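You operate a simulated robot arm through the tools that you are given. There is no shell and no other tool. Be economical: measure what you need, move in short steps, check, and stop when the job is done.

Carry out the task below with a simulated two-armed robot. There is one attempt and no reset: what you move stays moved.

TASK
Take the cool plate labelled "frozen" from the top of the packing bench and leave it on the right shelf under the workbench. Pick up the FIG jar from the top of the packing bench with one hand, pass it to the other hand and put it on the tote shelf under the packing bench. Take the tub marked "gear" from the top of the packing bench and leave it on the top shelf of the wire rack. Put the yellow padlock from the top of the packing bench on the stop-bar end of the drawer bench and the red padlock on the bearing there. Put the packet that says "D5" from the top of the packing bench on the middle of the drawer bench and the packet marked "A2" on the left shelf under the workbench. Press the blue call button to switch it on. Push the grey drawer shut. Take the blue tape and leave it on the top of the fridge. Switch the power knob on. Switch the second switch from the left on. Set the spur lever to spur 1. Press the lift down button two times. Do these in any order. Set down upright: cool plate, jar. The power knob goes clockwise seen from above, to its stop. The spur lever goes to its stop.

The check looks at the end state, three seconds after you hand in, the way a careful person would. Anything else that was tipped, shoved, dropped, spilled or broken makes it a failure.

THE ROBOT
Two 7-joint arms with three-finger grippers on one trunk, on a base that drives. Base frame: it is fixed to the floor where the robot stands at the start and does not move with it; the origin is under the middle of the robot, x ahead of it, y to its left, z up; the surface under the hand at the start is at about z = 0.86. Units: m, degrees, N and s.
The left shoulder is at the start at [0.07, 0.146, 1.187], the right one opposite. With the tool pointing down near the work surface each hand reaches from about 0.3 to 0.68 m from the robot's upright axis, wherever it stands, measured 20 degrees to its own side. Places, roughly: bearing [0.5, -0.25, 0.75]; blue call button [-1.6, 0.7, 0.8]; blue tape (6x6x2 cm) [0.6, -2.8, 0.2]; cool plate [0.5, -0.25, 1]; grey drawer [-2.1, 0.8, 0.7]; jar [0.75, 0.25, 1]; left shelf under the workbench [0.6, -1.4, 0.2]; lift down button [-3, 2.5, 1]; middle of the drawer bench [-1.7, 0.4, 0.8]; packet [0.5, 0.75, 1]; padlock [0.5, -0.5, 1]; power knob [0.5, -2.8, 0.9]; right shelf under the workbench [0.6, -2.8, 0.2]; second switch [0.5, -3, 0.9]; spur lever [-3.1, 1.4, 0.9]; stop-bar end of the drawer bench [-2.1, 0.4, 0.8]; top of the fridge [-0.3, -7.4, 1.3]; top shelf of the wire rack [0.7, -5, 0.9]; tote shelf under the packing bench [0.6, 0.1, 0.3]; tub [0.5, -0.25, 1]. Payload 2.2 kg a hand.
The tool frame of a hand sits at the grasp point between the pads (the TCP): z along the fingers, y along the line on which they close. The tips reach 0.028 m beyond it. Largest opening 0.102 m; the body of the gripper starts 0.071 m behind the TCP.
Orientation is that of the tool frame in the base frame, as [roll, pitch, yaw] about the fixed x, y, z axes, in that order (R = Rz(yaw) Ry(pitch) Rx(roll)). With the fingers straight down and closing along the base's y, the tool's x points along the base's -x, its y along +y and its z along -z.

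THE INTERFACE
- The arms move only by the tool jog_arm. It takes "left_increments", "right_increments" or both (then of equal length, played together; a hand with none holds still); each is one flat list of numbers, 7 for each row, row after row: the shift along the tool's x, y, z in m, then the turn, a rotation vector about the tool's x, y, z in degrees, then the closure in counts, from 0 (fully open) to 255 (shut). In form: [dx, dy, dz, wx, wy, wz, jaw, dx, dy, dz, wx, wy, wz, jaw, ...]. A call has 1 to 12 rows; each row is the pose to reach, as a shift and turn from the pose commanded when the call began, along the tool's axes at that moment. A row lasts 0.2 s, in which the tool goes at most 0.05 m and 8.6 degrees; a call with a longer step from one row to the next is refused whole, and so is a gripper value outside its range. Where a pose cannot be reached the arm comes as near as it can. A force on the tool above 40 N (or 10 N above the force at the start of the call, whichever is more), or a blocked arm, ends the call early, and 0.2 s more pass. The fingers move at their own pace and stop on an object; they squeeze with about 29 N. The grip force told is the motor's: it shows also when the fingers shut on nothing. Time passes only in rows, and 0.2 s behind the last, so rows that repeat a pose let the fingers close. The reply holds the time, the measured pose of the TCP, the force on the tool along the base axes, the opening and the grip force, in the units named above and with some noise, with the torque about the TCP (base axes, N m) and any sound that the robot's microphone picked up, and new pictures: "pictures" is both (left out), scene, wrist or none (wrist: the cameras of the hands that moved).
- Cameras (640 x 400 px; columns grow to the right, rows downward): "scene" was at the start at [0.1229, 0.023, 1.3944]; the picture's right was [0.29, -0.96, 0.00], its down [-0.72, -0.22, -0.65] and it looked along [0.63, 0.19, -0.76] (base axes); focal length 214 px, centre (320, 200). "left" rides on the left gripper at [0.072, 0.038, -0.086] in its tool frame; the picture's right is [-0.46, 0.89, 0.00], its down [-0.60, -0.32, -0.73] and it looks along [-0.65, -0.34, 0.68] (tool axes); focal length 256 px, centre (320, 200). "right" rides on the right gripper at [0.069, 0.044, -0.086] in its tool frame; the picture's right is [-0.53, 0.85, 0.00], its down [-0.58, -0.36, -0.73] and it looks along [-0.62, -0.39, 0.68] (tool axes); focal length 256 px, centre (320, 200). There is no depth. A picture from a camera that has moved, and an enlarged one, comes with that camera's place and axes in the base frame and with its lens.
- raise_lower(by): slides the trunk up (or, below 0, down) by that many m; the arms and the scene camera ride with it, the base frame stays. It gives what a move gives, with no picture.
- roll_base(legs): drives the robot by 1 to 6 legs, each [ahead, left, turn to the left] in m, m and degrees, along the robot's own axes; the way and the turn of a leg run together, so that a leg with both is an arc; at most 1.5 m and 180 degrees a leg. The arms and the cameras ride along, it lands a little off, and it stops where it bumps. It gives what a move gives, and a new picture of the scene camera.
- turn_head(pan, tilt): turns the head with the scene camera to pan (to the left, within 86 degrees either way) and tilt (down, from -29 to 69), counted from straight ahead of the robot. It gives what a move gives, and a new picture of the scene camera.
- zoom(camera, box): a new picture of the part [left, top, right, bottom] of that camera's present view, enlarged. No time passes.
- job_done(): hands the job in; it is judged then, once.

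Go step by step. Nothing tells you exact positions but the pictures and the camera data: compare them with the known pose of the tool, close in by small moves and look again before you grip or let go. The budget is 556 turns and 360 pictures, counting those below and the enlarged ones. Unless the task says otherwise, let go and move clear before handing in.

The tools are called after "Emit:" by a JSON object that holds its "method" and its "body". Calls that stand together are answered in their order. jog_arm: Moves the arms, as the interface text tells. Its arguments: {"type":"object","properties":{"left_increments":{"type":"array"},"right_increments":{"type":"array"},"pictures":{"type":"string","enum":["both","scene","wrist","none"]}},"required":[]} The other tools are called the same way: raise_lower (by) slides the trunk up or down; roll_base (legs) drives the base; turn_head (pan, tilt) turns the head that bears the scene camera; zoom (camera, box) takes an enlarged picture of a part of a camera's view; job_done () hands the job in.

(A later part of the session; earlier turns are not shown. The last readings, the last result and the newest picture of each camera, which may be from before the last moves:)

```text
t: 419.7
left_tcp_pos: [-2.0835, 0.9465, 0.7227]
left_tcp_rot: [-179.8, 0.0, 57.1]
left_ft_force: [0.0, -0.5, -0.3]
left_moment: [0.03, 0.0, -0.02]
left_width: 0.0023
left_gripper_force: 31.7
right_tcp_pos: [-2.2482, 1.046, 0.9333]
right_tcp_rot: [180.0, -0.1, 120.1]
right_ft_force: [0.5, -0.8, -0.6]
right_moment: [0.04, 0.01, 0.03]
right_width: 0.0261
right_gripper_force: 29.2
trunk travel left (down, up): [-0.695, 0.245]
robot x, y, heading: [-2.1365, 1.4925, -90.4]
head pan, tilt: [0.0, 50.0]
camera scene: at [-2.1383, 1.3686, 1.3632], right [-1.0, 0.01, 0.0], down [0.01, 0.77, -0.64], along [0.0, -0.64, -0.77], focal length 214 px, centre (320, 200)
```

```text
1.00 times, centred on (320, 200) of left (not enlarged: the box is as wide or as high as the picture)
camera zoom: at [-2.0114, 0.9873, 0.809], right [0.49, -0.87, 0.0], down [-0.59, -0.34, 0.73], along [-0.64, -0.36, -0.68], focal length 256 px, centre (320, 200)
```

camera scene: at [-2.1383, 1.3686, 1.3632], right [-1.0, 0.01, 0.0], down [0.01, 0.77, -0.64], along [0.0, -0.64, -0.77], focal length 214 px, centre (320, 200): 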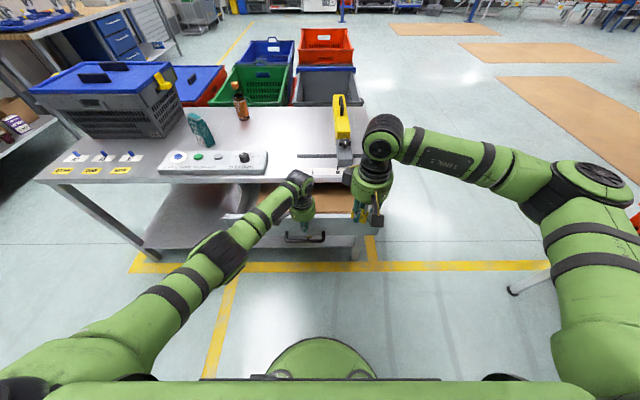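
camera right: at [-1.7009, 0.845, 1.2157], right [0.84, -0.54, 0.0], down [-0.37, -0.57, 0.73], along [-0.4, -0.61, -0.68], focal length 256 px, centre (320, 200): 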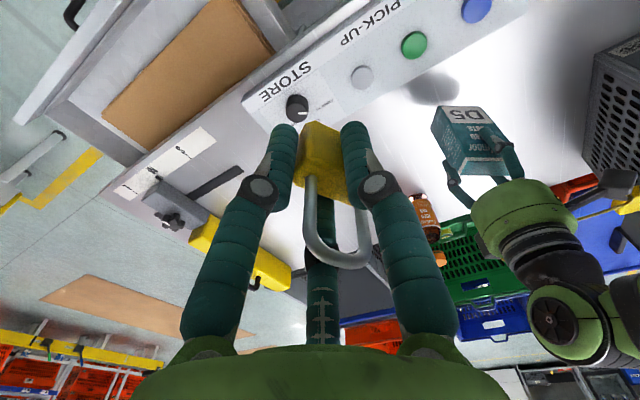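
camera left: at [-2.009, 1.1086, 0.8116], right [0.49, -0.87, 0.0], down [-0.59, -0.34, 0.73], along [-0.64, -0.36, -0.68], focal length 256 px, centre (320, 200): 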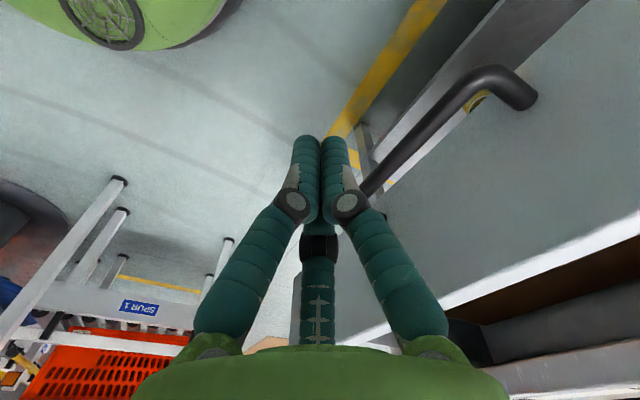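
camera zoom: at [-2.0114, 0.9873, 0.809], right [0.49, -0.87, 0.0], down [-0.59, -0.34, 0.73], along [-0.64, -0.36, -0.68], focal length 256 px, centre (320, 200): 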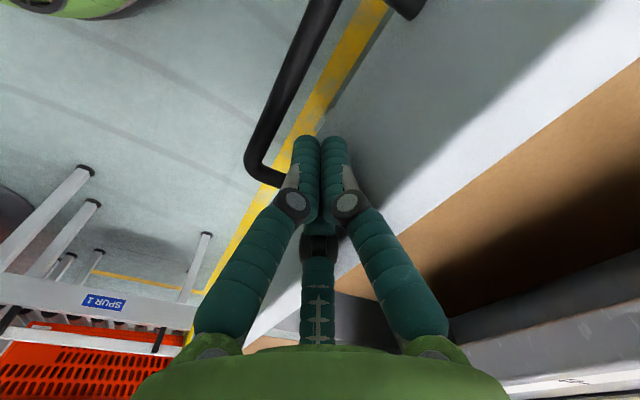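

The fingers passed above the handle and are about to touch the drawer front. Continuing the push.

Emit:
{"method": "jog_arm", "body": {"left_increments": [-0.0168, 0.0109, 0, 0, 0, 0, 255, -0.0336, 0.0218, 0, 0, 0, 0, 255, -0.0503, 0.0327, 0, 0, 0, 0, 255, -0.0671, 0.0436, 0, 0, 0, 0, 255], "pictures": "none"}}

Emit:
{"method": "zoom", "body": {"camera": "scene", "box": [230, 150, 400, 270]}}

```text
t: 420.7
left_tcp_pos: [-2.0756, 0.9031, 0.7348]
left_tcp_rot: [-179.8, 0.2, 57.1]
left_ft_force: [-0.1, 1.6, 0.8]
left_moment: [-0.03, 0.02, 0.0]
left_width: 0.0021
left_gripper_force: 31.4
left hand out of reach, approached as far as the arm can: row 3, 4
right_tcp_pos: [-2.248, 1.0451, 0.9345]
right_tcp_rot: [179.9, 0.0, 120.3]
right_ft_force: [0.4, -0.5, -0.2]
right_moment: [0.0, 0.06, 0.05]
right_width: 0.0262
right_gripper_force: 29.4
trunk travel left (down, up): [-0.695, 0.245]
robot x, y, heading: [-2.1356, 1.4933, -90.3]
head pan, tilt: [0.0, 50.0]
```

```text
3.33 times, centred on (315, 210) of scene
camera zoom: at [-2.1373, 1.3699, 1.3634], right [-1.0, 0.01, 0.0], down [0.01, 0.77, -0.64], along [0.0, -0.64, -0.77], focal length 715 px, centre (337, 167)
```

zoom: 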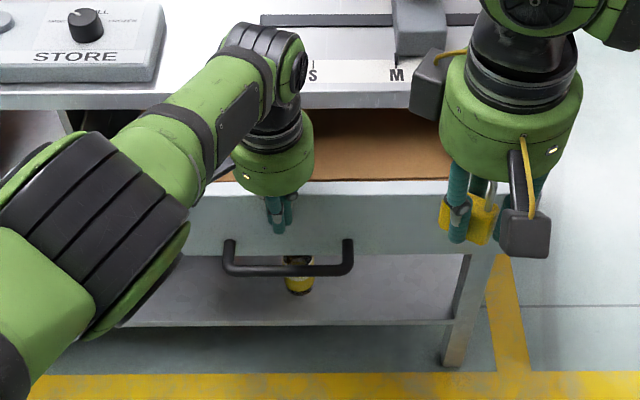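

Emit:
{"method": "jog_arm", "body": {"left_increments": [0.034, -0.022, 0, 0, 0, 0, 255, 0.067, -0.0436, 0.0, 0, 0, 0, 255], "pictures": "none"}}

Emit:
{"method": "roll_base", "body": {"legs": [[0.08, 0, 0]]}}

Emit:
{"method": "jog_arm", "body": {"left_increments": [-0.0168, 0.0109, 0.005, 0, 0, 0, 255, -0.0336, 0.0218, 0.01, 0, 0, 0, 255, -0.0503, 0.0327, 0.01, 0, 0, 0, 255, -0.0671, 0.0436, 0.01, 0, 0, 0, 255], "pictures": "scene"}}

```text
t: 421.3
left_tcp_pos: [-2.0928, 0.9236, 0.7094]
left_tcp_rot: [-179.7, -0.1, 57.2]
left_ft_force: [0.1, -0.6, 0.0]
left_moment: [-0.02, -0.01, 0.02]
left_width: 0.002
left_gripper_force: 31.2
left hand out of reach, approached as far as the arm can: row 1, 2
right_tcp_pos: [-2.2485, 1.0468, 0.9341]
right_tcp_rot: [179.9, 0.0, 120.1]
right_ft_force: [0.7, 0.2, -1.6]
right_moment: [0.0, -0.02, 0.01]
right_width: 0.0259
right_gripper_force: 29.1
trunk travel left (down, up): [-0.695, 0.245]
robot x, y, heading: [-2.1347, 1.4996, -90.2]
head pan, tilt: [0.0, 50.0]
```

```text
t: 422.3
left_tcp_pos: [-2.0937, 0.8425, 0.7079]
left_tcp_rot: [-179.8, -0.1, 57.2]
left_ft_force: [-0.3, -0.3, -0.7]
left_moment: [-0.02, 0.0, 0.02]
left_width: 0.0023
left_gripper_force: 31.9
right_tcp_pos: [-2.2491, 0.9678, 0.9346]
right_tcp_rot: [179.9, 0.0, 120.3]
right_ft_force: [0.3, -1.0, -0.9]
right_moment: [0.01, -0.01, -0.01]
right_width: 0.0261
right_gripper_force: 29.4
trunk travel left (down, up): [-0.695, 0.245]
robot x, y, heading: [-2.1339, 1.4151, -90.4]
head pan, tilt: [0.0, 50.0]
camera scene: at [-2.1381, 1.2903, 1.3634], right [-1.0, 0.01, 0.0], down [0.01, 0.77, -0.64], along [0.0, -0.64, -0.77], focal length 214 px, centre (320, 200)
```

scene: 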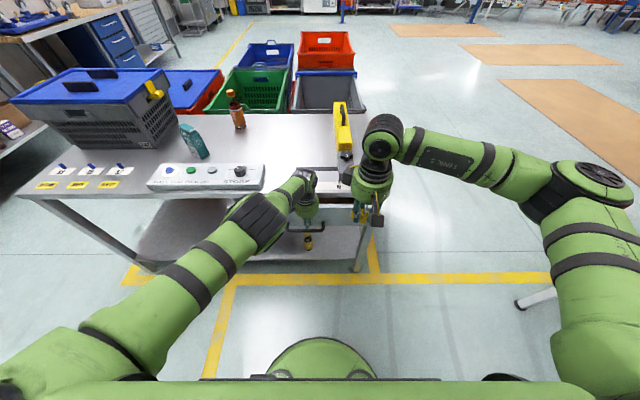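

```text
t: 423.3
left_tcp_pos: [-2.0723, 0.8304, 0.7156]
left_tcp_rot: [-179.9, -0.1, 57.2]
left_ft_force: [0.1, -0.2, 0.7]
left_moment: [0.0, -0.02, -0.01]
left_width: 0.0023
left_gripper_force: 31.7
left hand out of reach, approached as far as the arm can: row 1, 2, 3, 4
right_tcp_pos: [-2.2499, 0.9662, 0.9332]
right_tcp_rot: [180.0, 0.0, 120.2]
right_ft_force: [-0.2, -0.6, -1.1]
right_moment: [-0.01, 0.0, 0.02]
right_width: 0.0261
right_gripper_force: 29.1
trunk travel left (down, up): [-0.695, 0.245]
robot x, y, heading: [-2.1331, 1.4187, -90.6]
head pan, tilt: [0.0, 50.0]
camera scene: at [-2.1383, 1.2899, 1.3634], right [-1.0, 0.01, 0.0], down [0.01, 0.77, -0.64], along [0.0, -0.64, -0.77], focal length 214 px, centre (320, 200)
```

scene: 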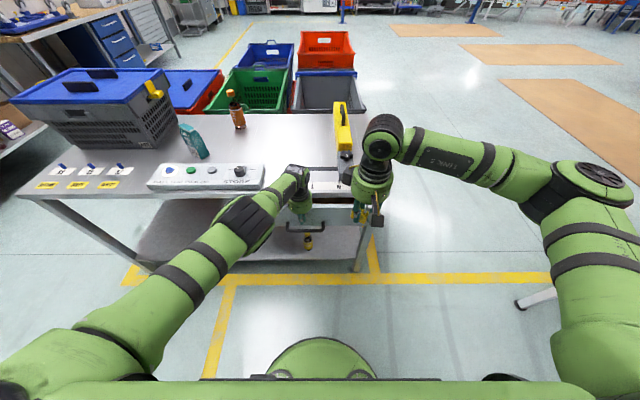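

Emit:
{"method": "zoom", "body": {"camera": "scene", "box": [230, 140, 400, 260]}}

Emit:
{"method": "zoom", "body": {"camera": "left", "box": [0, 0, 640, 400]}}

```text
3.33 times, centred on (315, 200) of scene
camera zoom: at [-2.1383, 1.2899, 1.3634], right [-1.0, 0.01, 0.0], down [0.01, 0.77, -0.64], along [0.0, -0.64, -0.77], focal length 715 px, centre (337, 200)
```

zoom: 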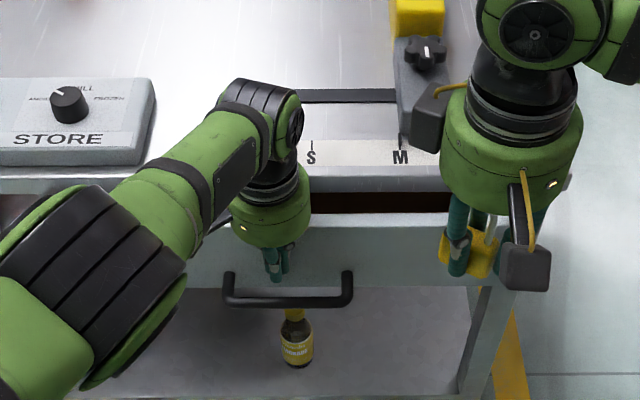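

```text
1.00 times, centred on (320, 200) of left (not enlarged: the box is as wide or as high as the picture)
camera zoom: at [-2.0001, 0.87, 0.8009], right [0.49, -0.87, 0.0], down [-0.59, -0.34, 0.73], along [-0.64, -0.36, -0.68], focal length 256 px, centre (320, 200)
```

zoom: 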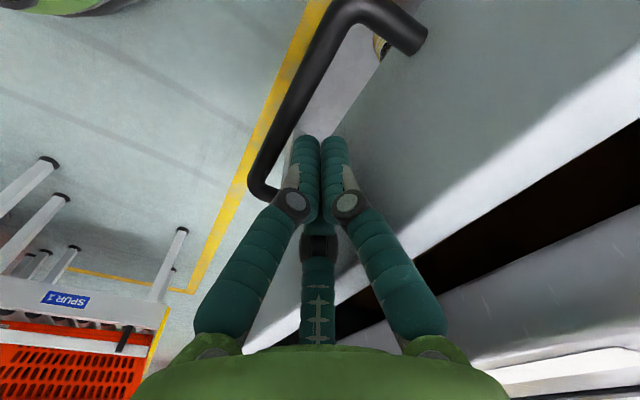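

Emit:
{"method": "jog_arm", "body": {"left_increments": [0, 0, -0.01, 0, 0, 0, 255, 0, 0, -0.025, 0, 0, 0, 255], "pictures": "none"}}

Emit:
{"method": "roll_base", "body": {"legs": [[0.03, 0, 0]]}}

Emit:
{"method": "zoom", "body": {"camera": "scene", "box": [230, 140, 400, 260]}}

```text
t: 423.9
left_tcp_pos: [-2.0746, 0.8235, 0.7367]
left_tcp_rot: [-179.9, -0.3, 57.3]
left_ft_force: [0.3, -0.1, -0.2]
left_moment: [-0.02, 0.01, -0.02]
left_width: 0.0018
left_gripper_force: 31.0
left hand out of reach, approached as far as the arm can: row 2
right_tcp_pos: [-2.2477, 0.9677, 0.9335]
right_tcp_rot: [179.9, 0.1, 120.2]
right_ft_force: [-0.1, -0.6, -1.3]
right_moment: [-0.01, -0.01, -0.02]
right_width: 0.0262
right_gripper_force: 28.8
trunk travel left (down, up): [-0.695, 0.245]
robot x, y, heading: [-2.1359, 1.4147, -90.4]
head pan, tilt: [0.0, 50.0]
```

```text
t: 424.8
left_tcp_pos: [-2.0752, 0.7963, 0.7386]
left_tcp_rot: [-179.7, 0.0, 57.2]
left_ft_force: [-0.1, -0.1, 0.2]
left_moment: [0.0, -0.05, 0.0]
left_width: 0.002
left_gripper_force: 31.0
right_tcp_pos: [-2.2486, 0.9403, 0.935]
right_tcp_rot: [-180.0, 0.2, 120.2]
right_ft_force: [-0.7, -1.1, -0.7]
right_moment: [-0.04, 0.0, 0.01]
right_width: 0.0262
right_gripper_force: 29.2
trunk travel left (down, up): [-0.695, 0.245]
robot x, y, heading: [-2.1313, 1.3859, -90.6]
head pan, tilt: [0.0, 50.0]
camera scene: at [-2.1381, 1.2642, 1.3638], right [-1.0, 0.01, 0.0], down [0.0, 0.76, -0.65], along [0.0, -0.65, -0.76], focal length 214 px, centre (320, 200)
```

scene: 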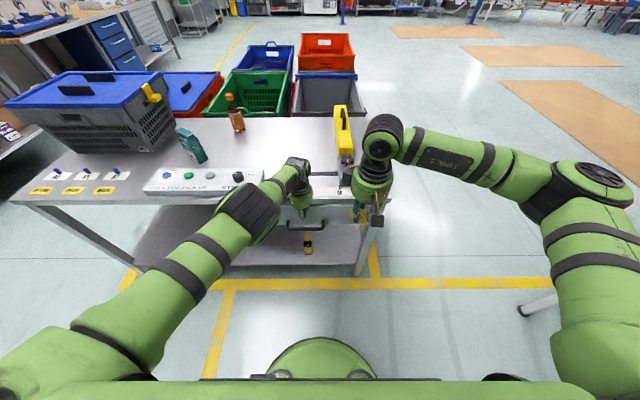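

```text
3.33 times, centred on (315, 200) of scene
camera zoom: at [-2.1381, 1.2642, 1.3638], right [-1.0, 0.01, 0.0], down [0.0, 0.76, -0.65], along [0.0, -0.65, -0.76], focal length 715 px, centre (337, 200)
```

zoom: 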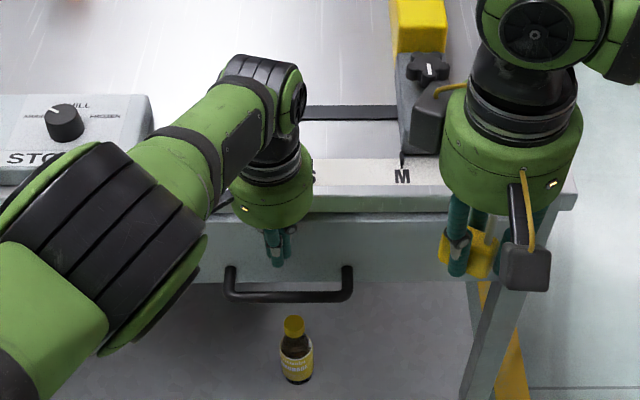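

Emit:
{"method": "roll_base", "body": {"legs": [[0.015, 0, 0]]}}

Emit:
{"method": "zoom", "body": {"camera": "scene", "box": [250, 160, 370, 250]}}

```text
t: 425.5
left_tcp_pos: [-2.0741, 0.7845, 0.7376]
left_tcp_rot: [-179.7, -0.2, 57.4]
left_ft_force: [0.7, 17.0, 0.0]
left_moment: [-0.72, 0.02, 0.3]
left_width: 0.0021
left_gripper_force: 31.4
right_tcp_pos: [-2.2485, 0.9268, 0.935]
right_tcp_rot: [180.0, 0.0, 120.3]
right_ft_force: [-0.3, 0.4, -0.5]
right_moment: [0.01, 0.05, 0.02]
right_width: 0.0258
right_gripper_force: 28.9
trunk travel left (down, up): [-0.695, 0.245]
robot x, y, heading: [-2.1358, 1.3686, -90.3]
head pan, tilt: [0.0, 50.0]
camera scene: at [-2.1383, 1.249, 1.3636], right [-1.0, 0.01, 0.0], down [0.0, 0.76, -0.64], along [0.0, -0.64, -0.76], focal length 214 px, centre (320, 200)
```

scene: 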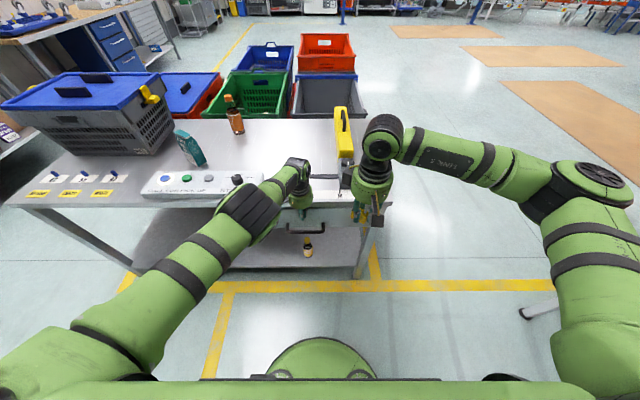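

```text
4.44 times, centred on (310, 205) of scene
camera zoom: at [-2.1383, 1.249, 1.3636], right [-1.0, 0.01, 0.0], down [0.0, 0.76, -0.64], along [0.0, -0.64, -0.76], focal length 953 px, centre (364, 178)
```

zoom: 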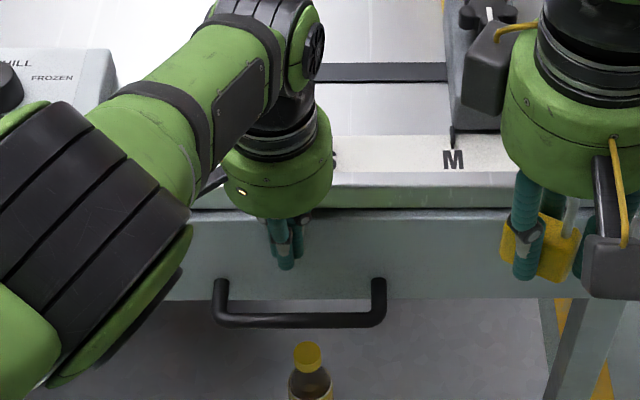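

17 N resistance: the drawer is fully shut. Lifting the left hand clear of the handle, then backing off.

Emit:
{"method": "jog_arm", "body": {"left_increments": [0.008, -0.005, -0.03, 0, 0, 0, 255, 0.008, -0.005, -0.07, 0, 0, 0, 255, 0.008, -0.005, -0.11, 0, 0, 0, 255], "pictures": "none"}}

Emit:
{"method": "roll_base", "body": {"legs": [[-0.25, 0, 0]]}}

Emit:
{"method": "zoom", "body": {"camera": "scene", "box": [200, 130, 440, 290]}}

```text
t: 426.2
left_tcp_pos: [-2.0811, 0.7749, 0.7888]
left_tcp_rot: [-178.8, -2.2, 57.6]
left_ft_force: [0.2, 8.3, 8.2]
left_moment: [0.24, -0.11, 0.08]
left_width: 0.002
left_gripper_force: 31.5
left hand out of reach, approached as far as the arm can: row 1, 2, 3
right_tcp_pos: [-2.2484, 0.9241, 0.9347]
right_tcp_rot: [179.9, 0.0, 120.2]
right_ft_force: [0.3, 0.6, -1.7]
right_moment: [0.01, 0.01, 0.03]
right_width: 0.026
right_gripper_force: 29.1
trunk travel left (down, up): [-0.695, 0.245]
robot x, y, heading: [-2.1387, 1.3712, -90.3]
head pan, tilt: [0.0, 50.0]
stopped in row 3 (left hand): the force on the tool passed its limit at 61 N (the readings are from after the stop); the commanded pose is now the measured one
```

```text
t: 428.0
left_tcp_pos: [-2.0788, 1.0256, 0.7864]
left_tcp_rot: [-178.8, -2.0, 57.5]
left_ft_force: [0.1, 0.0, -0.5]
left_moment: [0.0, 0.01, 0.01]
left_width: 0.0019
left_gripper_force: 31.1
right_tcp_pos: [-2.2467, 1.1739, 0.9332]
right_tcp_rot: [179.9, -0.1, 120.2]
right_ft_force: [-0.3, 0.0, -1.5]
right_moment: [0.03, 0.01, 0.03]
right_width: 0.0257
right_gripper_force: 29.1
trunk travel left (down, up): [-0.695, 0.245]
robot x, y, heading: [-2.1351, 1.6273, -90.1]
head pan, tilt: [0.0, 50.0]
camera scene: at [-2.1369, 1.4973, 1.3632], right [-1.0, 0.01, 0.0], down [0.0, 0.77, -0.64], along [0.0, -0.64, -0.77], focal length 214 px, centre (320, 200)
```

scene: 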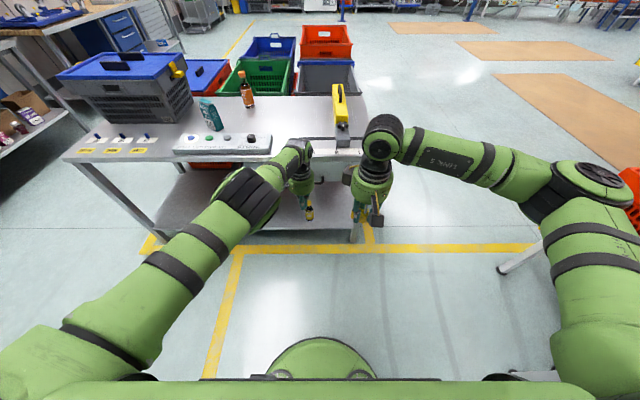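

```text
2.50 times, centred on (320, 210) of scene
camera zoom: at [-2.1369, 1.4973, 1.3632], right [-1.0, 0.01, 0.0], down [0.0, 0.77, -0.64], along [0.0, -0.64, -0.77], focal length 536 px, centre (320, 175)
```

zoom: 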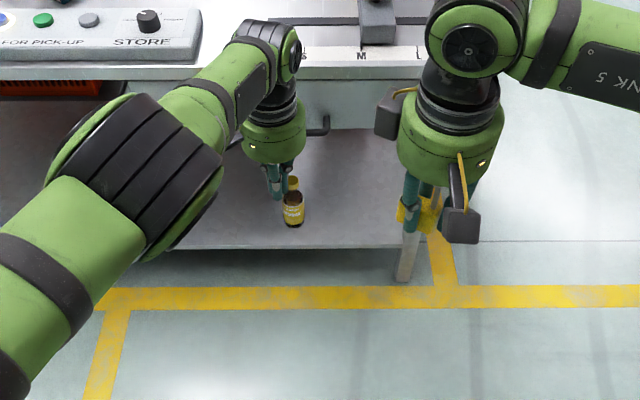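

Emit:
{"method": "raise_lower", "body": {"by": 0.2}}

Emit:
{"method": "jog_arm", "body": {"left_increments": [0.03, -0.015, -0.03, -1.2, 2, 0, 255, 0.06, -0.03, -0.07, -1.2, 2, 0, 255, 0.09, -0.05, -0.11, -1.2, 2, 0, 255, 0.12, -0.07, -0.15, -1.2, 2, 0, 255], "pictures": "none"}}

Emit:
{"method": "roll_base", "body": {"legs": [[0, 0.1, 0], [0.45, 0, 0]]}}

```text
t: 430.2
left_tcp_pos: [-2.0775, 1.0244, 0.988]
left_tcp_rot: [-178.7, -2.1, 57.5]
left_ft_force: [0.5, 0.2, -0.2]
left_moment: [0.02, 0.0, -0.04]
left_width: 0.0021
left_gripper_force: 31.4
right_tcp_pos: [-2.2473, 1.175, 1.1339]
right_tcp_rot: [179.9, -0.1, 120.3]
right_ft_force: [-0.4, -0.4, -0.6]
right_moment: [-0.01, 0.03, 0.02]
right_width: 0.026
right_gripper_force: 28.8
trunk travel left (down, up): [-0.895, 0.045]
robot x, y, heading: [-2.1356, 1.6238, -90.0]
head pan, tilt: [0.0, 50.0]
```

```text
refused: row 2 steps farther than a row can; nothing moved
```

```text
t: 433.6
left_tcp_pos: [-1.9822, 0.5795, 0.9909]
left_tcp_rot: [-178.8, -2.0, 57.7]
left_ft_force: [0.3, 0.4, 0.6]
left_moment: [-0.02, -0.01, -0.03]
left_width: 0.0022
left_gripper_force: 31.6
right_tcp_pos: [-2.1512, 0.7279, 1.1362]
right_tcp_rot: [179.9, 0.1, 120.4]
right_ft_force: [-0.5, -0.7, -0.6]
right_moment: [0.01, 0.02, 0.03]
right_width: 0.0258
right_gripper_force: 29.0
trunk travel left (down, up): [-0.895, 0.045]
robot x, y, heading: [-2.0391, 1.178, -90.5]
head pan, tilt: [0.0, 50.0]
camera scene: at [-2.0421, 1.0528, 1.5635], right [-1.0, 0.0, 0.0], down [0.0, 0.77, -0.64], along [0.0, -0.64, -0.77], focal length 214 px, centre (320, 200)
```

scene: 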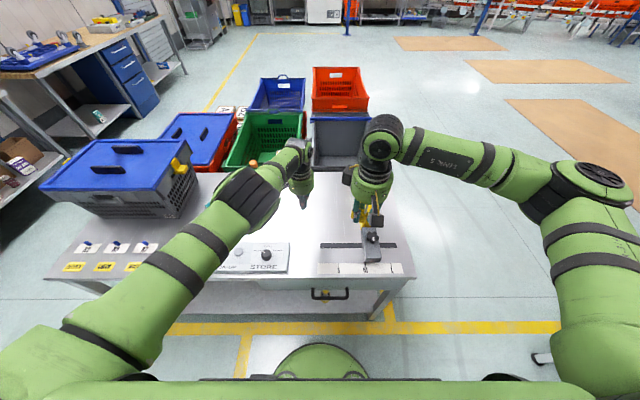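

Emit:
{"method": "jog_arm", "body": {"left_increments": [0.02, -0.012, -0.02, -0.6, 1, 0, 255, 0.045, -0.025, -0.05, -1.2, 2, 0, 255, 0.07, -0.04, -0.08, -1.2, 2, 0, 255, 0.095, -0.055, -0.11, -1.2, 2, 0, 255, 0.12, -0.07, -0.14, -1.2, 2, 0, 255], "pictures": "scene"}}

Emit:
{"method": "zoom", "body": {"camera": "right", "box": [0, 0, 640, 400]}}

```text
t: 434.8
left_tcp_pos: [-2.0207, 0.5773, 1.1234]
left_tcp_rot: [180.0, -4.2, 57.5]
left_ft_force: [0.2, 0.4, 0.1]
left_moment: [0.0, -0.03, 0.03]
left_width: 0.0021
left_gripper_force: 31.0
left hand out of reach, approached as far as the arm can: row 1, 2, 3, 4, 5
right_tcp_pos: [-2.1512, 0.7288, 1.1348]
right_tcp_rot: [179.9, 0.0, 120.4]
right_ft_force: [-0.9, 0.6, -1.2]
right_moment: [-0.01, -0.01, 0.0]
right_width: 0.0259
right_gripper_force: 29.3
trunk travel left (down, up): [-0.895, 0.045]
robot x, y, heading: [-2.0398, 1.1755, -90.2]
head pan, tilt: [0.0, 50.0]
camera scene: at [-2.0428, 1.052, 1.5634], right [-1.0, 0.0, 0.0], down [0.0, 0.77, -0.64], along [0.0, -0.64, -0.77], focal length 214 px, centre (320, 200)
```

scene: 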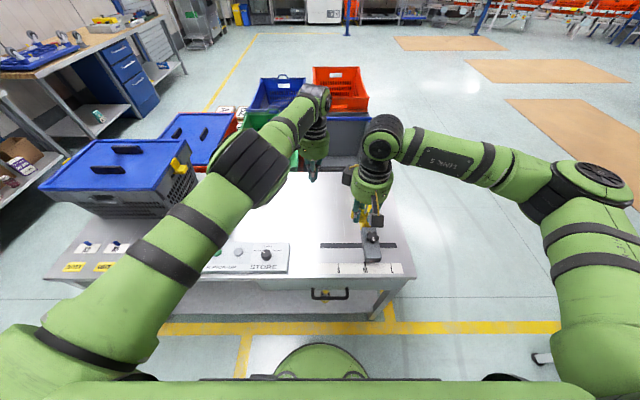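

```text
1.00 times, centred on (320, 200) of right (not enlarged: the box is as wide or as high as the picture)
camera zoom: at [-2.149, 0.811, 1.2206], right [1.0, -0.03, 0.0], down [-0.02, -0.68, 0.73], along [-0.02, -0.73, -0.68], focal length 256 px, centre (320, 200)
```

zoom: 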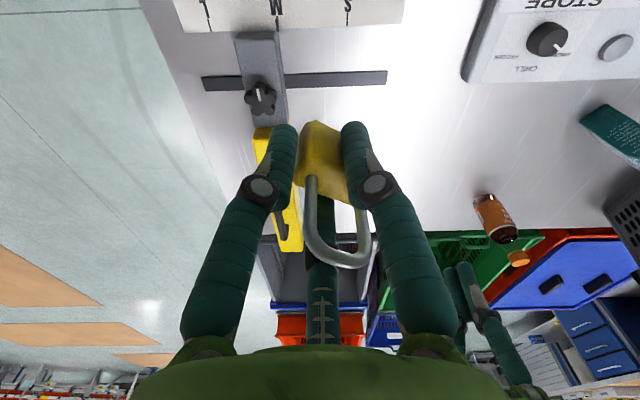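

Moving the left hand aside to make room, then extending the right hand to the stop-bar end.

Emit:
{"method": "jog_arm", "body": {"left_increments": [0.024, 0.038, -0.01, 0, 0, 0, 255, 0.048, 0.076, -0.02, 0, 0, 0, 255, 0.073, 0.114, -0.03, 0, 0, 0, 255, 0.097, 0.152, -0.03, 0, 0, 0, 255, 0.121, 0.19, -0.03, 0, 0, 0, 255, 0.145, 0.228, -0.03, 0, 0, 0, 255], "pictures": "none"}}

Emit:
{"method": "roll_base", "body": {"legs": [[0.05, 0, 0]]}}

Emit:
{"method": "jog_arm", "body": {"right_increments": [-0.043, 0.006, 0.0, 0, 0, 0, 255, -0.087, 0.012, 0.0, 0, 0, 0, 255, -0.13, 0.017, 0.03, 0, 0, 0, 255, -0.165, 0.022, 0.06, 0, 0, 0, 255, -0.2, 0.027, 0.09, 0, 0, 0, 255, -0.2, 0.027, 0.13, 0, 0, 0, 255], "pictures": "both"}}

```text
t: 436.2
left_tcp_pos: [-1.7523, 0.5431, 1.1663]
left_tcp_rot: [-179.9, -4.1, 57.6]
left_ft_force: [0.2, 0.3, -0.1]
left_moment: [-0.02, 0.03, -0.02]
left_width: 0.0023
left_gripper_force: 30.7
left hand out of reach, approached as far as the arm can: row 1, 2, 3, 4, 5, 6
right_tcp_pos: [-2.1498, 0.7285, 1.1336]
right_tcp_rot: [-180.0, -0.1, 120.5]
right_ft_force: [0.9, 0.5, 0.0]
right_moment: [0.02, 0.04, 0.03]
right_width: 0.026
right_gripper_force: 28.6
trunk travel left (down, up): [-0.895, 0.045]
robot x, y, heading: [-2.0396, 1.1761, -90.0]
head pan, tilt: [0.0, 50.0]
```

```text
t: 437.2
left_tcp_pos: [-1.754, 0.5025, 1.1715]
left_tcp_rot: [179.9, -3.9, 57.6]
left_ft_force: [0.2, 1.1, 0.0]
left_moment: [-0.07, 0.0, 0.02]
left_width: 0.0022
left_gripper_force: 31.6
right_tcp_pos: [-2.1512, 0.6878, 1.1374]
right_tcp_rot: [-179.9, 0.3, 120.5]
right_ft_force: [0.8, 2.2, -0.7]
right_moment: [-0.06, -0.03, -0.04]
right_width: 0.026
right_gripper_force: 28.7
trunk travel left (down, up): [-0.895, 0.045]
robot x, y, heading: [-2.0426, 1.1292, -90.2]
head pan, tilt: [0.0, 50.0]
camera scene: at [-2.0428, 1.0139, 1.5645], right [-1.0, 0.0, 0.0], down [0.0, 0.76, -0.65], along [0.0, -0.65, -0.76], focal length 214 px, centre (320, 200)
```

scene: 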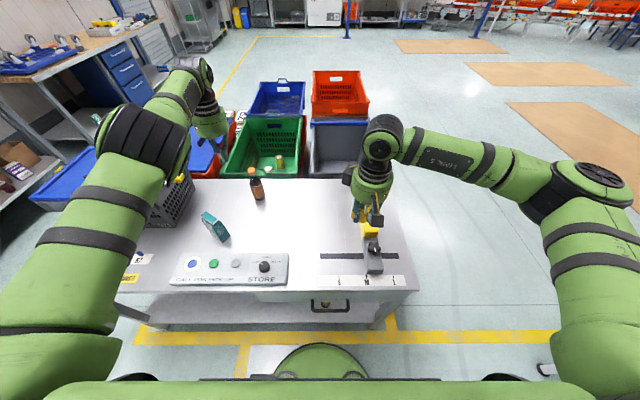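

```text
refused: row 3 steps farther than a row can; nothing moved
```

Emit:
{"method": "jog_arm", "body": {"right_increments": [-0.0377, -0.0164, 0.0, 0, 0, 0, 255, -0.0753, -0.0328, 0.0, 0, 0, 0, 255, -0.113, -0.0493, 0.015, 0, 0, 0, 255, -0.1507, -0.0657, 0.03, 0, 0, 0, 255, -0.188, -0.082, 0.045, 0, 0, 0, 255, -0.226, -0.0985, 0.06, 0, 0, 0, 255, -0.226, -0.0985, 0.1, 0, 0, 0, 255], "pictures": "both"}}

```text
t: 438.8
left_tcp_pos: [-1.7532, 0.4933, 1.1658]
left_tcp_rot: [-179.8, -4.2, 57.6]
left_ft_force: [-0.1, 0.4, 0.5]
left_moment: [0.02, 0.03, -0.02]
left_width: 0.002
left_gripper_force: 31.4
right_tcp_pos: [-2.1393, 0.5252, 1.0888]
right_tcp_rot: [179.9, -0.2, 120.4]
right_ft_force: [-0.6, -0.7, -0.5]
right_moment: [0.0, 0.01, -0.02]
right_width: 0.026
right_gripper_force: 28.9
right hand out of reach, approached as far as the arm can: row 4, 5, 6, 7
trunk travel left (down, up): [-0.895, 0.045]
robot x, y, heading: [-2.0377, 1.1271, -90.2]
head pan, tilt: [0.0, 50.0]
camera scene: at [-2.0406, 1.0006, 1.5632], right [-1.0, 0.0, 0.0], down [0.0, 0.77, -0.64], along [0.0, -0.64, -0.77], focal length 214 px, centre (320, 200)
camera right: at [-2.1375, 0.6071, 1.1746], right [1.0, -0.03, 0.0], down [-0.02, -0.68, 0.73], along [-0.02, -0.73, -0.68], focal length 256 px, centre (320, 200)
```

scene: 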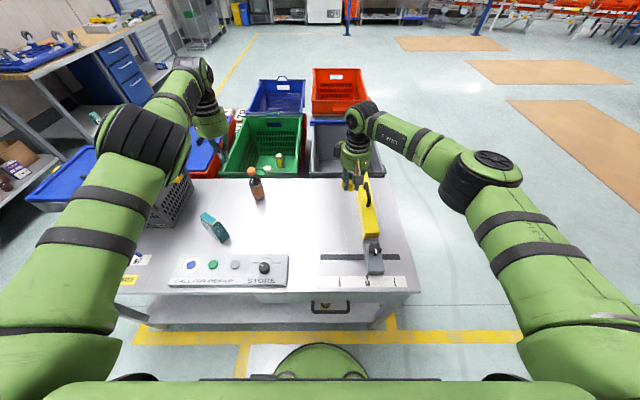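
right: 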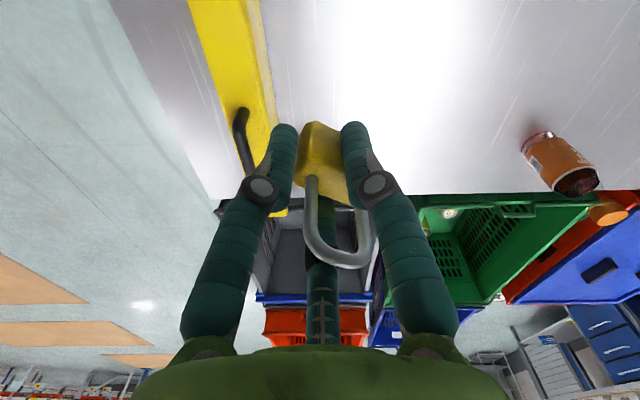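

Emit:
{"method": "zoom", "body": {"camera": "scene", "box": [170, 160, 430, 320]}}

```text
2.46 times, centred on (300, 240) of scene
camera zoom: at [-2.0406, 1.0006, 1.5632], right [-1.0, 0.0, 0.0], down [0.0, 0.77, -0.64], along [0.0, -0.64, -0.77], focal length 528 px, centre (369, 102)
```

zoom: 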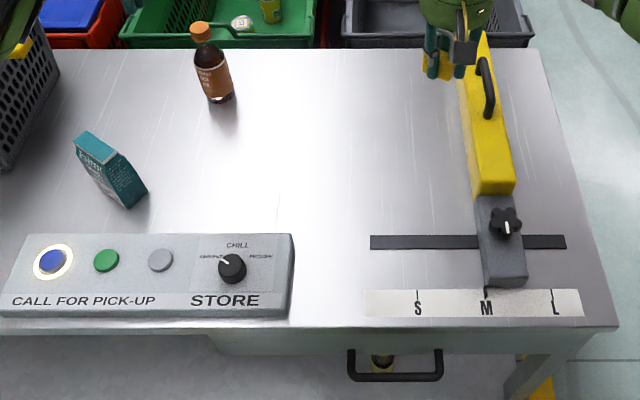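

D5, button and drawer all look right. Nudging forward a little and lowering the padlock beside the stop bar.

Emit:
{"method": "roll_base", "body": {"legs": [[0.03, 0.02, 0]]}}

Emit:
{"method": "jog_arm", "body": {"right_increments": [-0.005, -0.003, 0.04, 0, 0, 0, 255, -0.01, -0.006, 0.08, 0, 0, 0, 255, -0.015, -0.01, 0.12, 0, 0, 0, 255, -0.015, -0.01, 0.16, 0, 0, 0, 255, -0.015, -0.01, 0.2, 0, 0, 0, 255], "pictures": "wrist"}}

```text
t: 439.6
left_tcp_pos: [-1.7406, 0.4705, 1.1739]
left_tcp_rot: [179.6, -4.0, 57.7]
left_ft_force: [-1.0, -0.1, 1.1]
left_moment: [-0.12, -0.09, 0.0]
left_width: 0.0019
left_gripper_force: 31.6
right_tcp_pos: [-2.1263, 0.5019, 1.092]
right_tcp_rot: [179.9, 0.3, 120.4]
right_ft_force: [-1.1, 0.8, -0.3]
right_moment: [-0.06, -0.05, 0.01]
right_width: 0.0259
right_gripper_force: 29.4
trunk travel left (down, up): [-0.895, 0.045]
robot x, y, heading: [-2.0183, 1.0992, -90.2]
head pan, tilt: [0.0, 50.0]
camera scene: at [-2.0289, 0.9817, 1.5642], right [-1.0, 0.0, 0.0], down [0.01, 0.76, -0.65], along [0.0, -0.65, -0.76], focal length 214 px, centre (320, 200)
```

scene: 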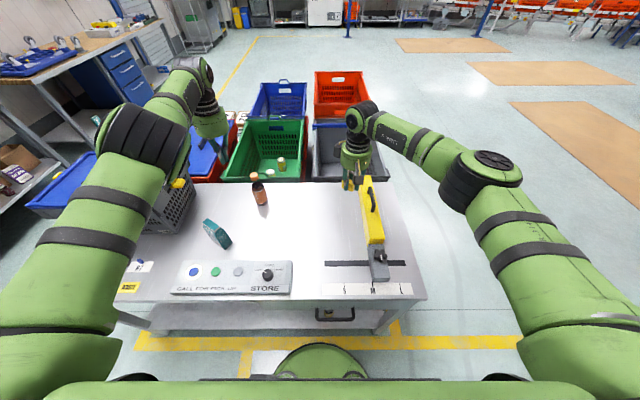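

```text
t: 440.8
left_tcp_pos: [-1.7367, 0.4645, 1.1671]
left_tcp_rot: [-180.0, -4.3, 57.6]
left_ft_force: [-0.6, -0.2, -0.8]
left_moment: [-0.04, -0.02, -0.03]
left_width: 0.0019
left_gripper_force: 31.5
right_tcp_pos: [-2.1473, 0.5179, 0.969]
right_tcp_rot: [179.9, -0.1, 120.3]
right_ft_force: [0.1, 0.8, -1.0]
right_moment: [-0.03, -0.01, -0.04]
right_width: 0.0259
right_gripper_force: 29.2
right hand out of reach, approached as far as the arm can: row 1, 2, 3, 4, 5
trunk travel left (down, up): [-0.895, 0.045]
robot x, y, heading: [-2.0202, 1.1008, -89.9]
head pan, tilt: [0.0, 50.0]
camera right: at [-2.1445, 0.6004, 1.0556], right [1.0, -0.04, 0.0], down [-0.03, -0.68, 0.73], along [-0.03, -0.73, -0.68], focal length 256 px, centre (320, 200)
```

right: 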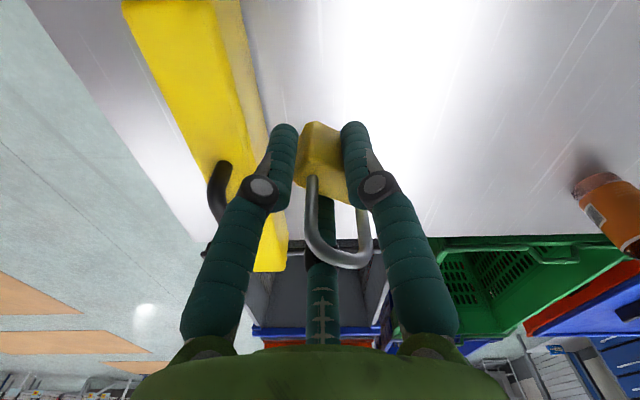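

Emit:
{"method": "roll_base", "body": {"legs": [[0, 0.045, 0]]}}

Emit:
{"method": "raise_lower", "body": {"by": -0.12}}

Emit:
{"method": "zoom", "body": {"camera": "right", "box": [0, 0, 640, 400]}}

```text
t: 441.7
left_tcp_pos: [-1.701, 0.4629, 1.1704]
left_tcp_rot: [179.8, -4.3, 57.4]
left_ft_force: [-0.6, -0.7, 0.5]
left_moment: [0.02, -0.1, -0.01]
left_width: 0.0021
left_gripper_force: 31.0
right_tcp_pos: [-2.1103, 0.5168, 0.9676]
right_tcp_rot: [179.6, 0.1, 120.1]
right_ft_force: [-1.1, 0.2, -1.5]
right_moment: [0.02, -0.08, -0.01]
right_width: 0.026
right_gripper_force: 29.3
trunk travel left (down, up): [-0.895, 0.045]
robot x, y, heading: [-1.9741, 1.0989, -90.4]
head pan, tilt: [0.0, 50.0]
camera scene: at [-1.9901, 0.9723, 1.5633], right [-1.0, 0.0, -0.01], down [0.01, 0.77, -0.64], along [0.0, -0.64, -0.77], focal length 214 px, centre (320, 200)
```

scene: 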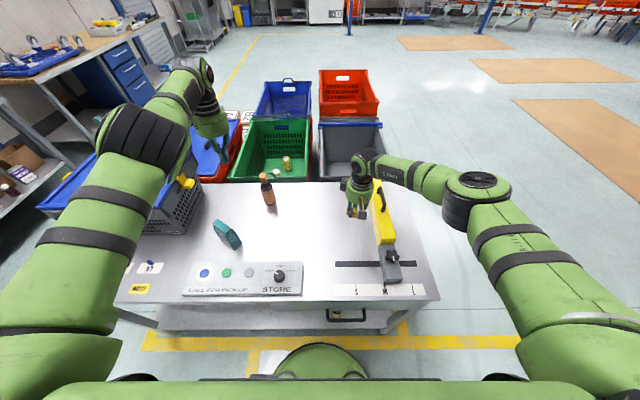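

```text
t: 443.2
left_tcp_pos: [-1.6925, 0.4636, 1.0476]
left_tcp_rot: [-179.7, -4.2, 57.5]
left_ft_force: [0.2, 0.2, -0.3]
left_moment: [0.02, 0.03, -0.01]
left_width: 0.0021
left_gripper_force: 31.6
right_tcp_pos: [-2.1039, 0.5187, 0.8483]
right_tcp_rot: [-180.0, -0.1, 120.1]
right_ft_force: [0.0, 0.8, -0.8]
right_moment: [0.0, 0.0, -0.05]
right_width: 0.0259
right_gripper_force: 29.2
trunk travel left (down, up): [-0.775, 0.165]
robot x, y, heading: [-1.9795, 1.0995, -90.3]
head pan, tilt: [0.0, 50.0]
```

```text
1.00 times, centred on (320, 200) of right (not enlarged: the box is as wide or as high as the picture)
camera zoom: at [-2.1006, 0.6, 0.9359], right [1.0, -0.04, 0.0], down [-0.02, -0.68, 0.73], along [-0.03, -0.73, -0.68], focal length 256 px, centre (320, 200)
```

zoom: 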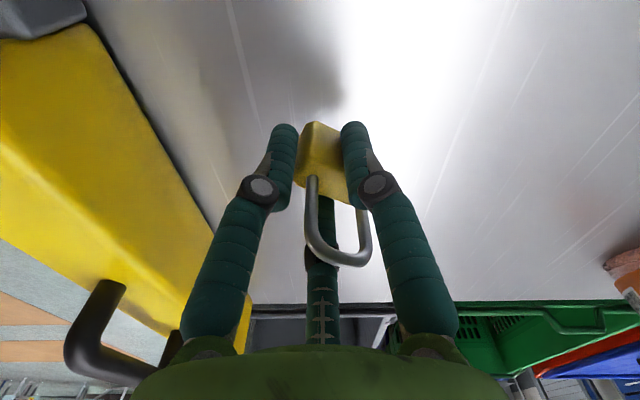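

Emit:
{"method": "jog_arm", "body": {"right_increments": [-0.0215, -0.0127, 0.0, 0, 0, 0, 255, -0.0431, -0.0254, 0.0, 0, 0, 0, 255, -0.0431, -0.0254, 0.015, 0, 0, 0, 255, -0.0431, -0.0254, 0.02, 0, 0, 0, 255], "pictures": "none"}}

Emit:
{"method": "jog_arm", "body": {"right_increments": [0, 0, 0.004, 0, 0, 0, 255, 0, 0, 0.008, 0, 0, 0, 255], "pictures": "none"}}

```text
t: 444.2
left_tcp_pos: [-1.6935, 0.464, 1.0471]
left_tcp_rot: [-179.8, -4.1, 57.4]
left_ft_force: [-0.7, -0.8, -0.3]
left_moment: [0.0, 0.01, 0.02]
left_width: 0.0019
left_gripper_force: 31.4
right_tcp_pos: [-2.1045, 0.5179, 0.849]
right_tcp_rot: [180.0, -0.2, 120.2]
right_ft_force: [1.2, -0.6, -1.4]
right_moment: [-0.01, 0.01, 0.0]
right_width: 0.0258
right_gripper_force: 29.2
right hand out of reach, approached as far as the arm can: row 1, 2, 3, 4
trunk travel left (down, up): [-0.775, 0.165]
robot x, y, heading: [-1.9786, 1.0986, -90.2]
head pan, tilt: [0.0, 50.0]
```

```text
t: 444.8
left_tcp_pos: [-1.6935, 0.4636, 1.0476]
left_tcp_rot: [-179.8, -4.0, 57.5]
left_ft_force: [0.1, 0.9, 0.7]
left_moment: [0.02, 0.0, 0.02]
left_width: 0.0021
left_gripper_force: 31.2
right_tcp_pos: [-2.1039, 0.5181, 0.8453]
right_tcp_rot: [-179.9, 0.0, 120.2]
right_ft_force: [-1.0, 0.0, -1.2]
right_moment: [0.01, -0.01, 0.01]
right_width: 0.0257
right_gripper_force: 28.9
right hand out of reach, approached as far as the arm can: row 2
trunk travel left (down, up): [-0.775, 0.165]
robot x, y, heading: [-1.9766, 1.0978, -90.4]
head pan, tilt: [0.0, 50.0]
```

Emit:
{"method": "raise_lower", "body": {"by": -0.015}}

Emit:
{"method": "raise_lower", "body": {"by": -0.007}}

Emit:
{"method": "raise_lower", "body": {"by": -0.005}}

```text
t: 445.4
left_tcp_pos: [-1.6936, 0.4631, 1.0326]
left_tcp_rot: [-179.8, -4.1, 57.4]
left_ft_force: [-0.1, -0.6, -0.4]
left_moment: [0.01, 0.03, 0.0]
left_width: 0.0022
left_gripper_force: 31.1
right_tcp_pos: [-2.1041, 0.518, 0.83]
right_tcp_rot: [-179.9, -0.1, 120.0]
right_ft_force: [-0.1, -0.1, -0.4]
right_moment: [-0.02, 0.02, -0.03]
right_width: 0.0259
right_gripper_force: 29.0
trunk travel left (down, up): [-0.76, 0.18]
robot x, y, heading: [-1.9793, 1.0984, -90.2]
head pan, tilt: [0.0, 50.0]
```

```text
t: 446.0
left_tcp_pos: [-1.6944, 0.4627, 1.026]
left_tcp_rot: [-179.8, -4.1, 57.3]
left_ft_force: [-0.7, -0.8, 0.4]
left_moment: [0.02, 0.02, 0.01]
left_width: 0.0021
left_gripper_force: 31.3
right_tcp_pos: [-2.1035, 0.5179, 0.8235]
right_tcp_rot: [179.9, -0.1, 120.2]
right_ft_force: [-0.2, 0.6, -1.1]
right_moment: [0.01, 0.0, 0.03]
right_width: 0.026
right_gripper_force: 28.8
trunk travel left (down, up): [-0.753, 0.187]
robot x, y, heading: [-1.9763, 1.0968, -90.4]
head pan, tilt: [0.0, 50.0]
```

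```text
t: 446.6
left_tcp_pos: [-1.6939, 0.4633, 1.0193]
left_tcp_rot: [-179.7, -4.1, 57.4]
left_ft_force: [0.5, 0.2, -0.6]
left_moment: [0.0, 0.0, 0.01]
left_width: 0.0022
left_gripper_force: 32.0
right_tcp_pos: [-2.1038, 0.5188, 0.8173]
right_tcp_rot: [-179.9, -0.1, 120.1]
right_ft_force: [1.3, 0.0, -1.0]
right_moment: [0.04, 0.03, 0.01]
right_width: 0.0258
right_gripper_force: 29.0
trunk travel left (down, up): [-0.748, 0.192]
robot x, y, heading: [-1.9763, 1.0969, -90.0]
head pan, tilt: [0.0, 50.0]
```

Emit:
{"method": "raise_lower", "body": {"by": -0.005}}

Emit:
{"method": "raise_lower", "body": {"by": -0.005}}

Emit:
{"method": "zoom", "body": {"camera": "right", "box": [220, 60, 420, 185]}}

```text
t: 447.1
left_tcp_pos: [-1.693, 0.4655, 1.0175]
left_tcp_rot: [-179.8, -4.0, 57.3]
left_ft_force: [-0.8, 0.3, -0.5]
left_moment: [0.03, -0.01, -0.02]
left_width: 0.0019
left_gripper_force: 31.4
right_tcp_pos: [-2.1031, 0.5187, 0.8171]
right_tcp_rot: [-179.8, 0.2, 120.0]
right_ft_force: [-2.5, 1.0, 18.2]
right_moment: [0.23, 0.25, 0.01]
right_width: 0.0259
right_gripper_force: 29.6
trunk travel left (down, up): [-0.743, 0.197]
robot x, y, heading: [-1.9743, 1.0991, -90.2]
head pan, tilt: [0.0, 50.0]
```

```text
t: 447.6
left_tcp_pos: [-1.6933, 0.4656, 1.0119]
left_tcp_rot: [-179.9, -3.8, 57.4]
left_ft_force: [0.3, 0.0, 0.8]
left_moment: [0.0, 0.01, 0.0]
left_width: 0.0023
left_gripper_force: 31.7
right_tcp_pos: [-2.1025, 0.5184, 0.813]
right_tcp_rot: [-179.8, 0.3, 119.9]
right_ft_force: [-2.0, -2.7, 24.1]
right_moment: [-0.15, -0.35, -0.06]
right_width: 0.0261
right_gripper_force: 29.0
trunk travel left (down, up): [-0.738, 0.202]
robot x, y, heading: [-1.9768, 1.1011, -90.3]
head pan, tilt: [0.0, 50.0]
```

```text
3.20 times, centred on (320, 122) of right
camera zoom: at [-2.1001, 0.6012, 0.8985], right [1.0, -0.04, 0.0], down [-0.03, -0.68, 0.74], along [-0.03, -0.74, -0.68], focal length 819 px, centre (320, 448)
```

zoom: 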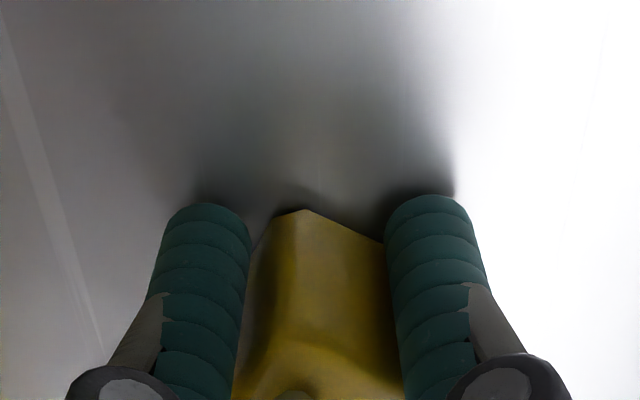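

Contact with the bench. Easing off, releasing and rising.

Emit:
{"method": "raise_lower", "body": {"by": 0.006}}

Emit:
{"method": "jog_arm", "body": {"right_increments": [0, 0, 0, 0, 0, 0, 180, 0, 0, 0, 0, 0, 0, 140, 0, 0, 0, 0, 0, 0, 90, 0, 0, 0, 0, 0, 0, 50, 0, 0, -0.03, 0, 0, 0, 50, 0, 0, -0.07, 0, 0, 0, 50, 0, 0, -0.11, 0, 0, 0, 50, 0, 0, -0.15, 0, 0, 0, 50], "pictures": "wrist"}}

```text
t: 448.2
left_tcp_pos: [-1.6926, 0.4637, 1.0157]
left_tcp_rot: [-179.8, -4.0, 57.5]
left_ft_force: [0.5, -0.5, -0.1]
left_moment: [-0.05, -0.02, 0.0]
left_width: 0.0022
left_gripper_force: 31.1
right_tcp_pos: [-2.1039, 0.5198, 0.8114]
right_tcp_rot: [180.0, -0.4, 120.2]
right_ft_force: [1.0, -0.4, 1.5]
right_moment: [-0.08, -0.07, -0.02]
right_width: 0.0259
right_gripper_force: 29.2
trunk travel left (down, up): [-0.744, 0.196]
robot x, y, heading: [-1.9779, 1.0986, -90.2]
head pan, tilt: [0.0, 50.0]
```

```text
t: 450.0
left_tcp_pos: [-1.6934, 0.4653, 1.0178]
left_tcp_rot: [-179.9, -4.1, 57.3]
left_ft_force: [-1.0, -0.2, 0.4]
left_moment: [-0.07, 0.03, 0.02]
left_width: 0.0021
left_gripper_force: 31.6
right_tcp_pos: [-2.1046, 0.5173, 0.9651]
right_tcp_rot: [-179.9, -0.1, 120.1]
right_ft_force: [-0.4, 0.4, -0.2]
right_moment: [0.03, 0.02, -0.01]
right_width: 0.0823
right_gripper_force: 0.0
trunk travel left (down, up): [-0.744, 0.196]
robot x, y, heading: [-1.9763, 1.1012, -90.4]
head pan, tilt: [0.0, 50.0]
camera right: at [-2.1016, 0.5997, 1.0517], right [1.0, -0.04, 0.0], down [-0.02, -0.68, 0.73], along [-0.03, -0.73, -0.68], focal length 256 px, centre (320, 200)
```

right: 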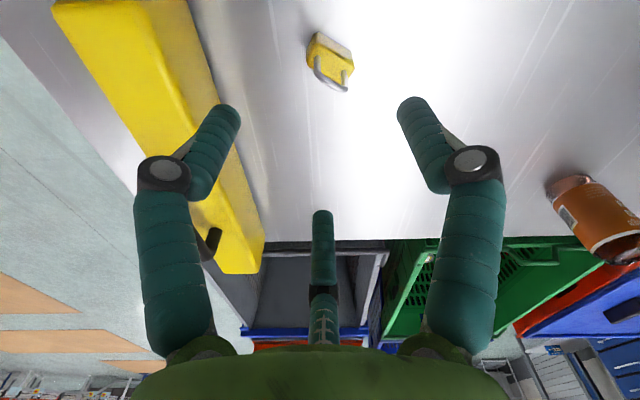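

Padlock stands by the stop bar. Now backing off and turning to the spur lever and lift panel.

Emit:
{"method": "raise_lower", "body": {"by": 0.15}}

Emit:
{"method": "roll_base", "body": {"legs": [[-0.6, 0.1, 0], [0, 0, -90]]}}

Emit:
{"method": "turn_head", "body": {"pan": 0, "tilt": 25}}

```text
t: 451.7
left_tcp_pos: [-1.6926, 0.4637, 1.1673]
left_tcp_rot: [-179.8, -4.1, 57.4]
left_ft_force: [0.0, 0.6, 0.6]
left_moment: [0.03, 0.02, 0.01]
left_width: 0.002
left_gripper_force: 31.7
right_tcp_pos: [-2.104, 0.517, 1.1141]
right_tcp_rot: [-180.0, -0.1, 120.1]
right_ft_force: [-0.1, -0.1, -0.6]
right_moment: [0.0, 0.01, -0.01]
right_width: 0.0822
right_gripper_force: 0.1
trunk travel left (down, up): [-0.894, 0.046]
robot x, y, heading: [-1.978, 1.0986, -90.1]
head pan, tilt: [0.0, 50.0]
```

```text
t: 459.0
left_tcp_pos: [-2.5076, 1.4092, 1.166]
left_tcp_rot: [-179.8, -4.1, -31.6]
left_ft_force: [0.5, 1.2, 0.2]
left_moment: [0.01, 0.0, 0.01]
left_width: 0.0022
left_gripper_force: 31.5
right_tcp_pos: [-2.462, 1.8221, 1.1142]
right_tcp_rot: [-179.9, -0.2, 31.0]
right_ft_force: [-0.2, -0.5, -0.7]
right_moment: [-0.01, 0.0, 0.0]
right_width: 0.082
right_gripper_force: 0.1
trunk travel left (down, up): [-0.894, 0.046]
robot x, y, heading: [-1.8784, 1.7033, -179.2]
head pan, tilt: [0.0, 50.0]
camera scene: at [-2.0063, 1.7023, 1.5623], right [-0.01, 1.0, 0.0], down [0.77, 0.01, -0.64], along [-0.64, -0.01, -0.77], focal length 214 px, centre (320, 200)
```

scene: 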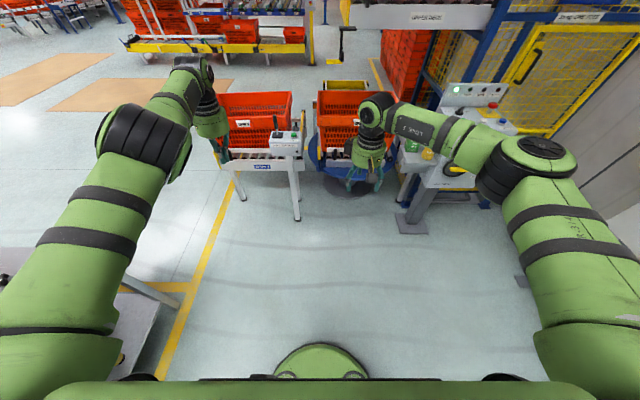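

```text
t: 459.9
left_tcp_pos: [-2.5072, 1.4109, 1.1661]
left_tcp_rot: [-180.0, -4.1, -31.7]
left_ft_force: [0.1, -0.8, 0.1]
left_moment: [0.03, 0.01, 0.03]
left_width: 0.002
left_gripper_force: 31.4
right_tcp_pos: [-2.4614, 1.8218, 1.1146]
right_tcp_rot: [180.0, -0.1, 31.0]
right_ft_force: [0.6, -0.5, 0.6]
right_moment: [0.01, -0.02, 0.0]
right_width: 0.0822
right_gripper_force: 0.1
trunk travel left (down, up): [-0.894, 0.046]
robot x, y, heading: [-1.8798, 1.7048, -179.3]
head pan, tilt: [0.0, 25.0]
camera scene: at [-2.0215, 1.7028, 1.5997], right [-0.01, 1.0, 0.0], down [0.42, 0.0, -0.91], along [-0.91, -0.01, -0.42], focal length 214 px, centre (320, 200)
```

scene: 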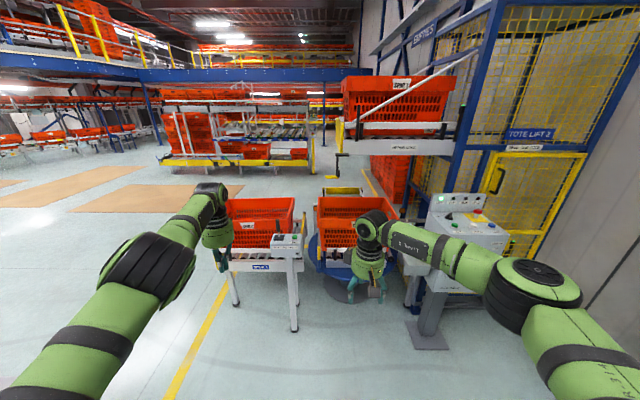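

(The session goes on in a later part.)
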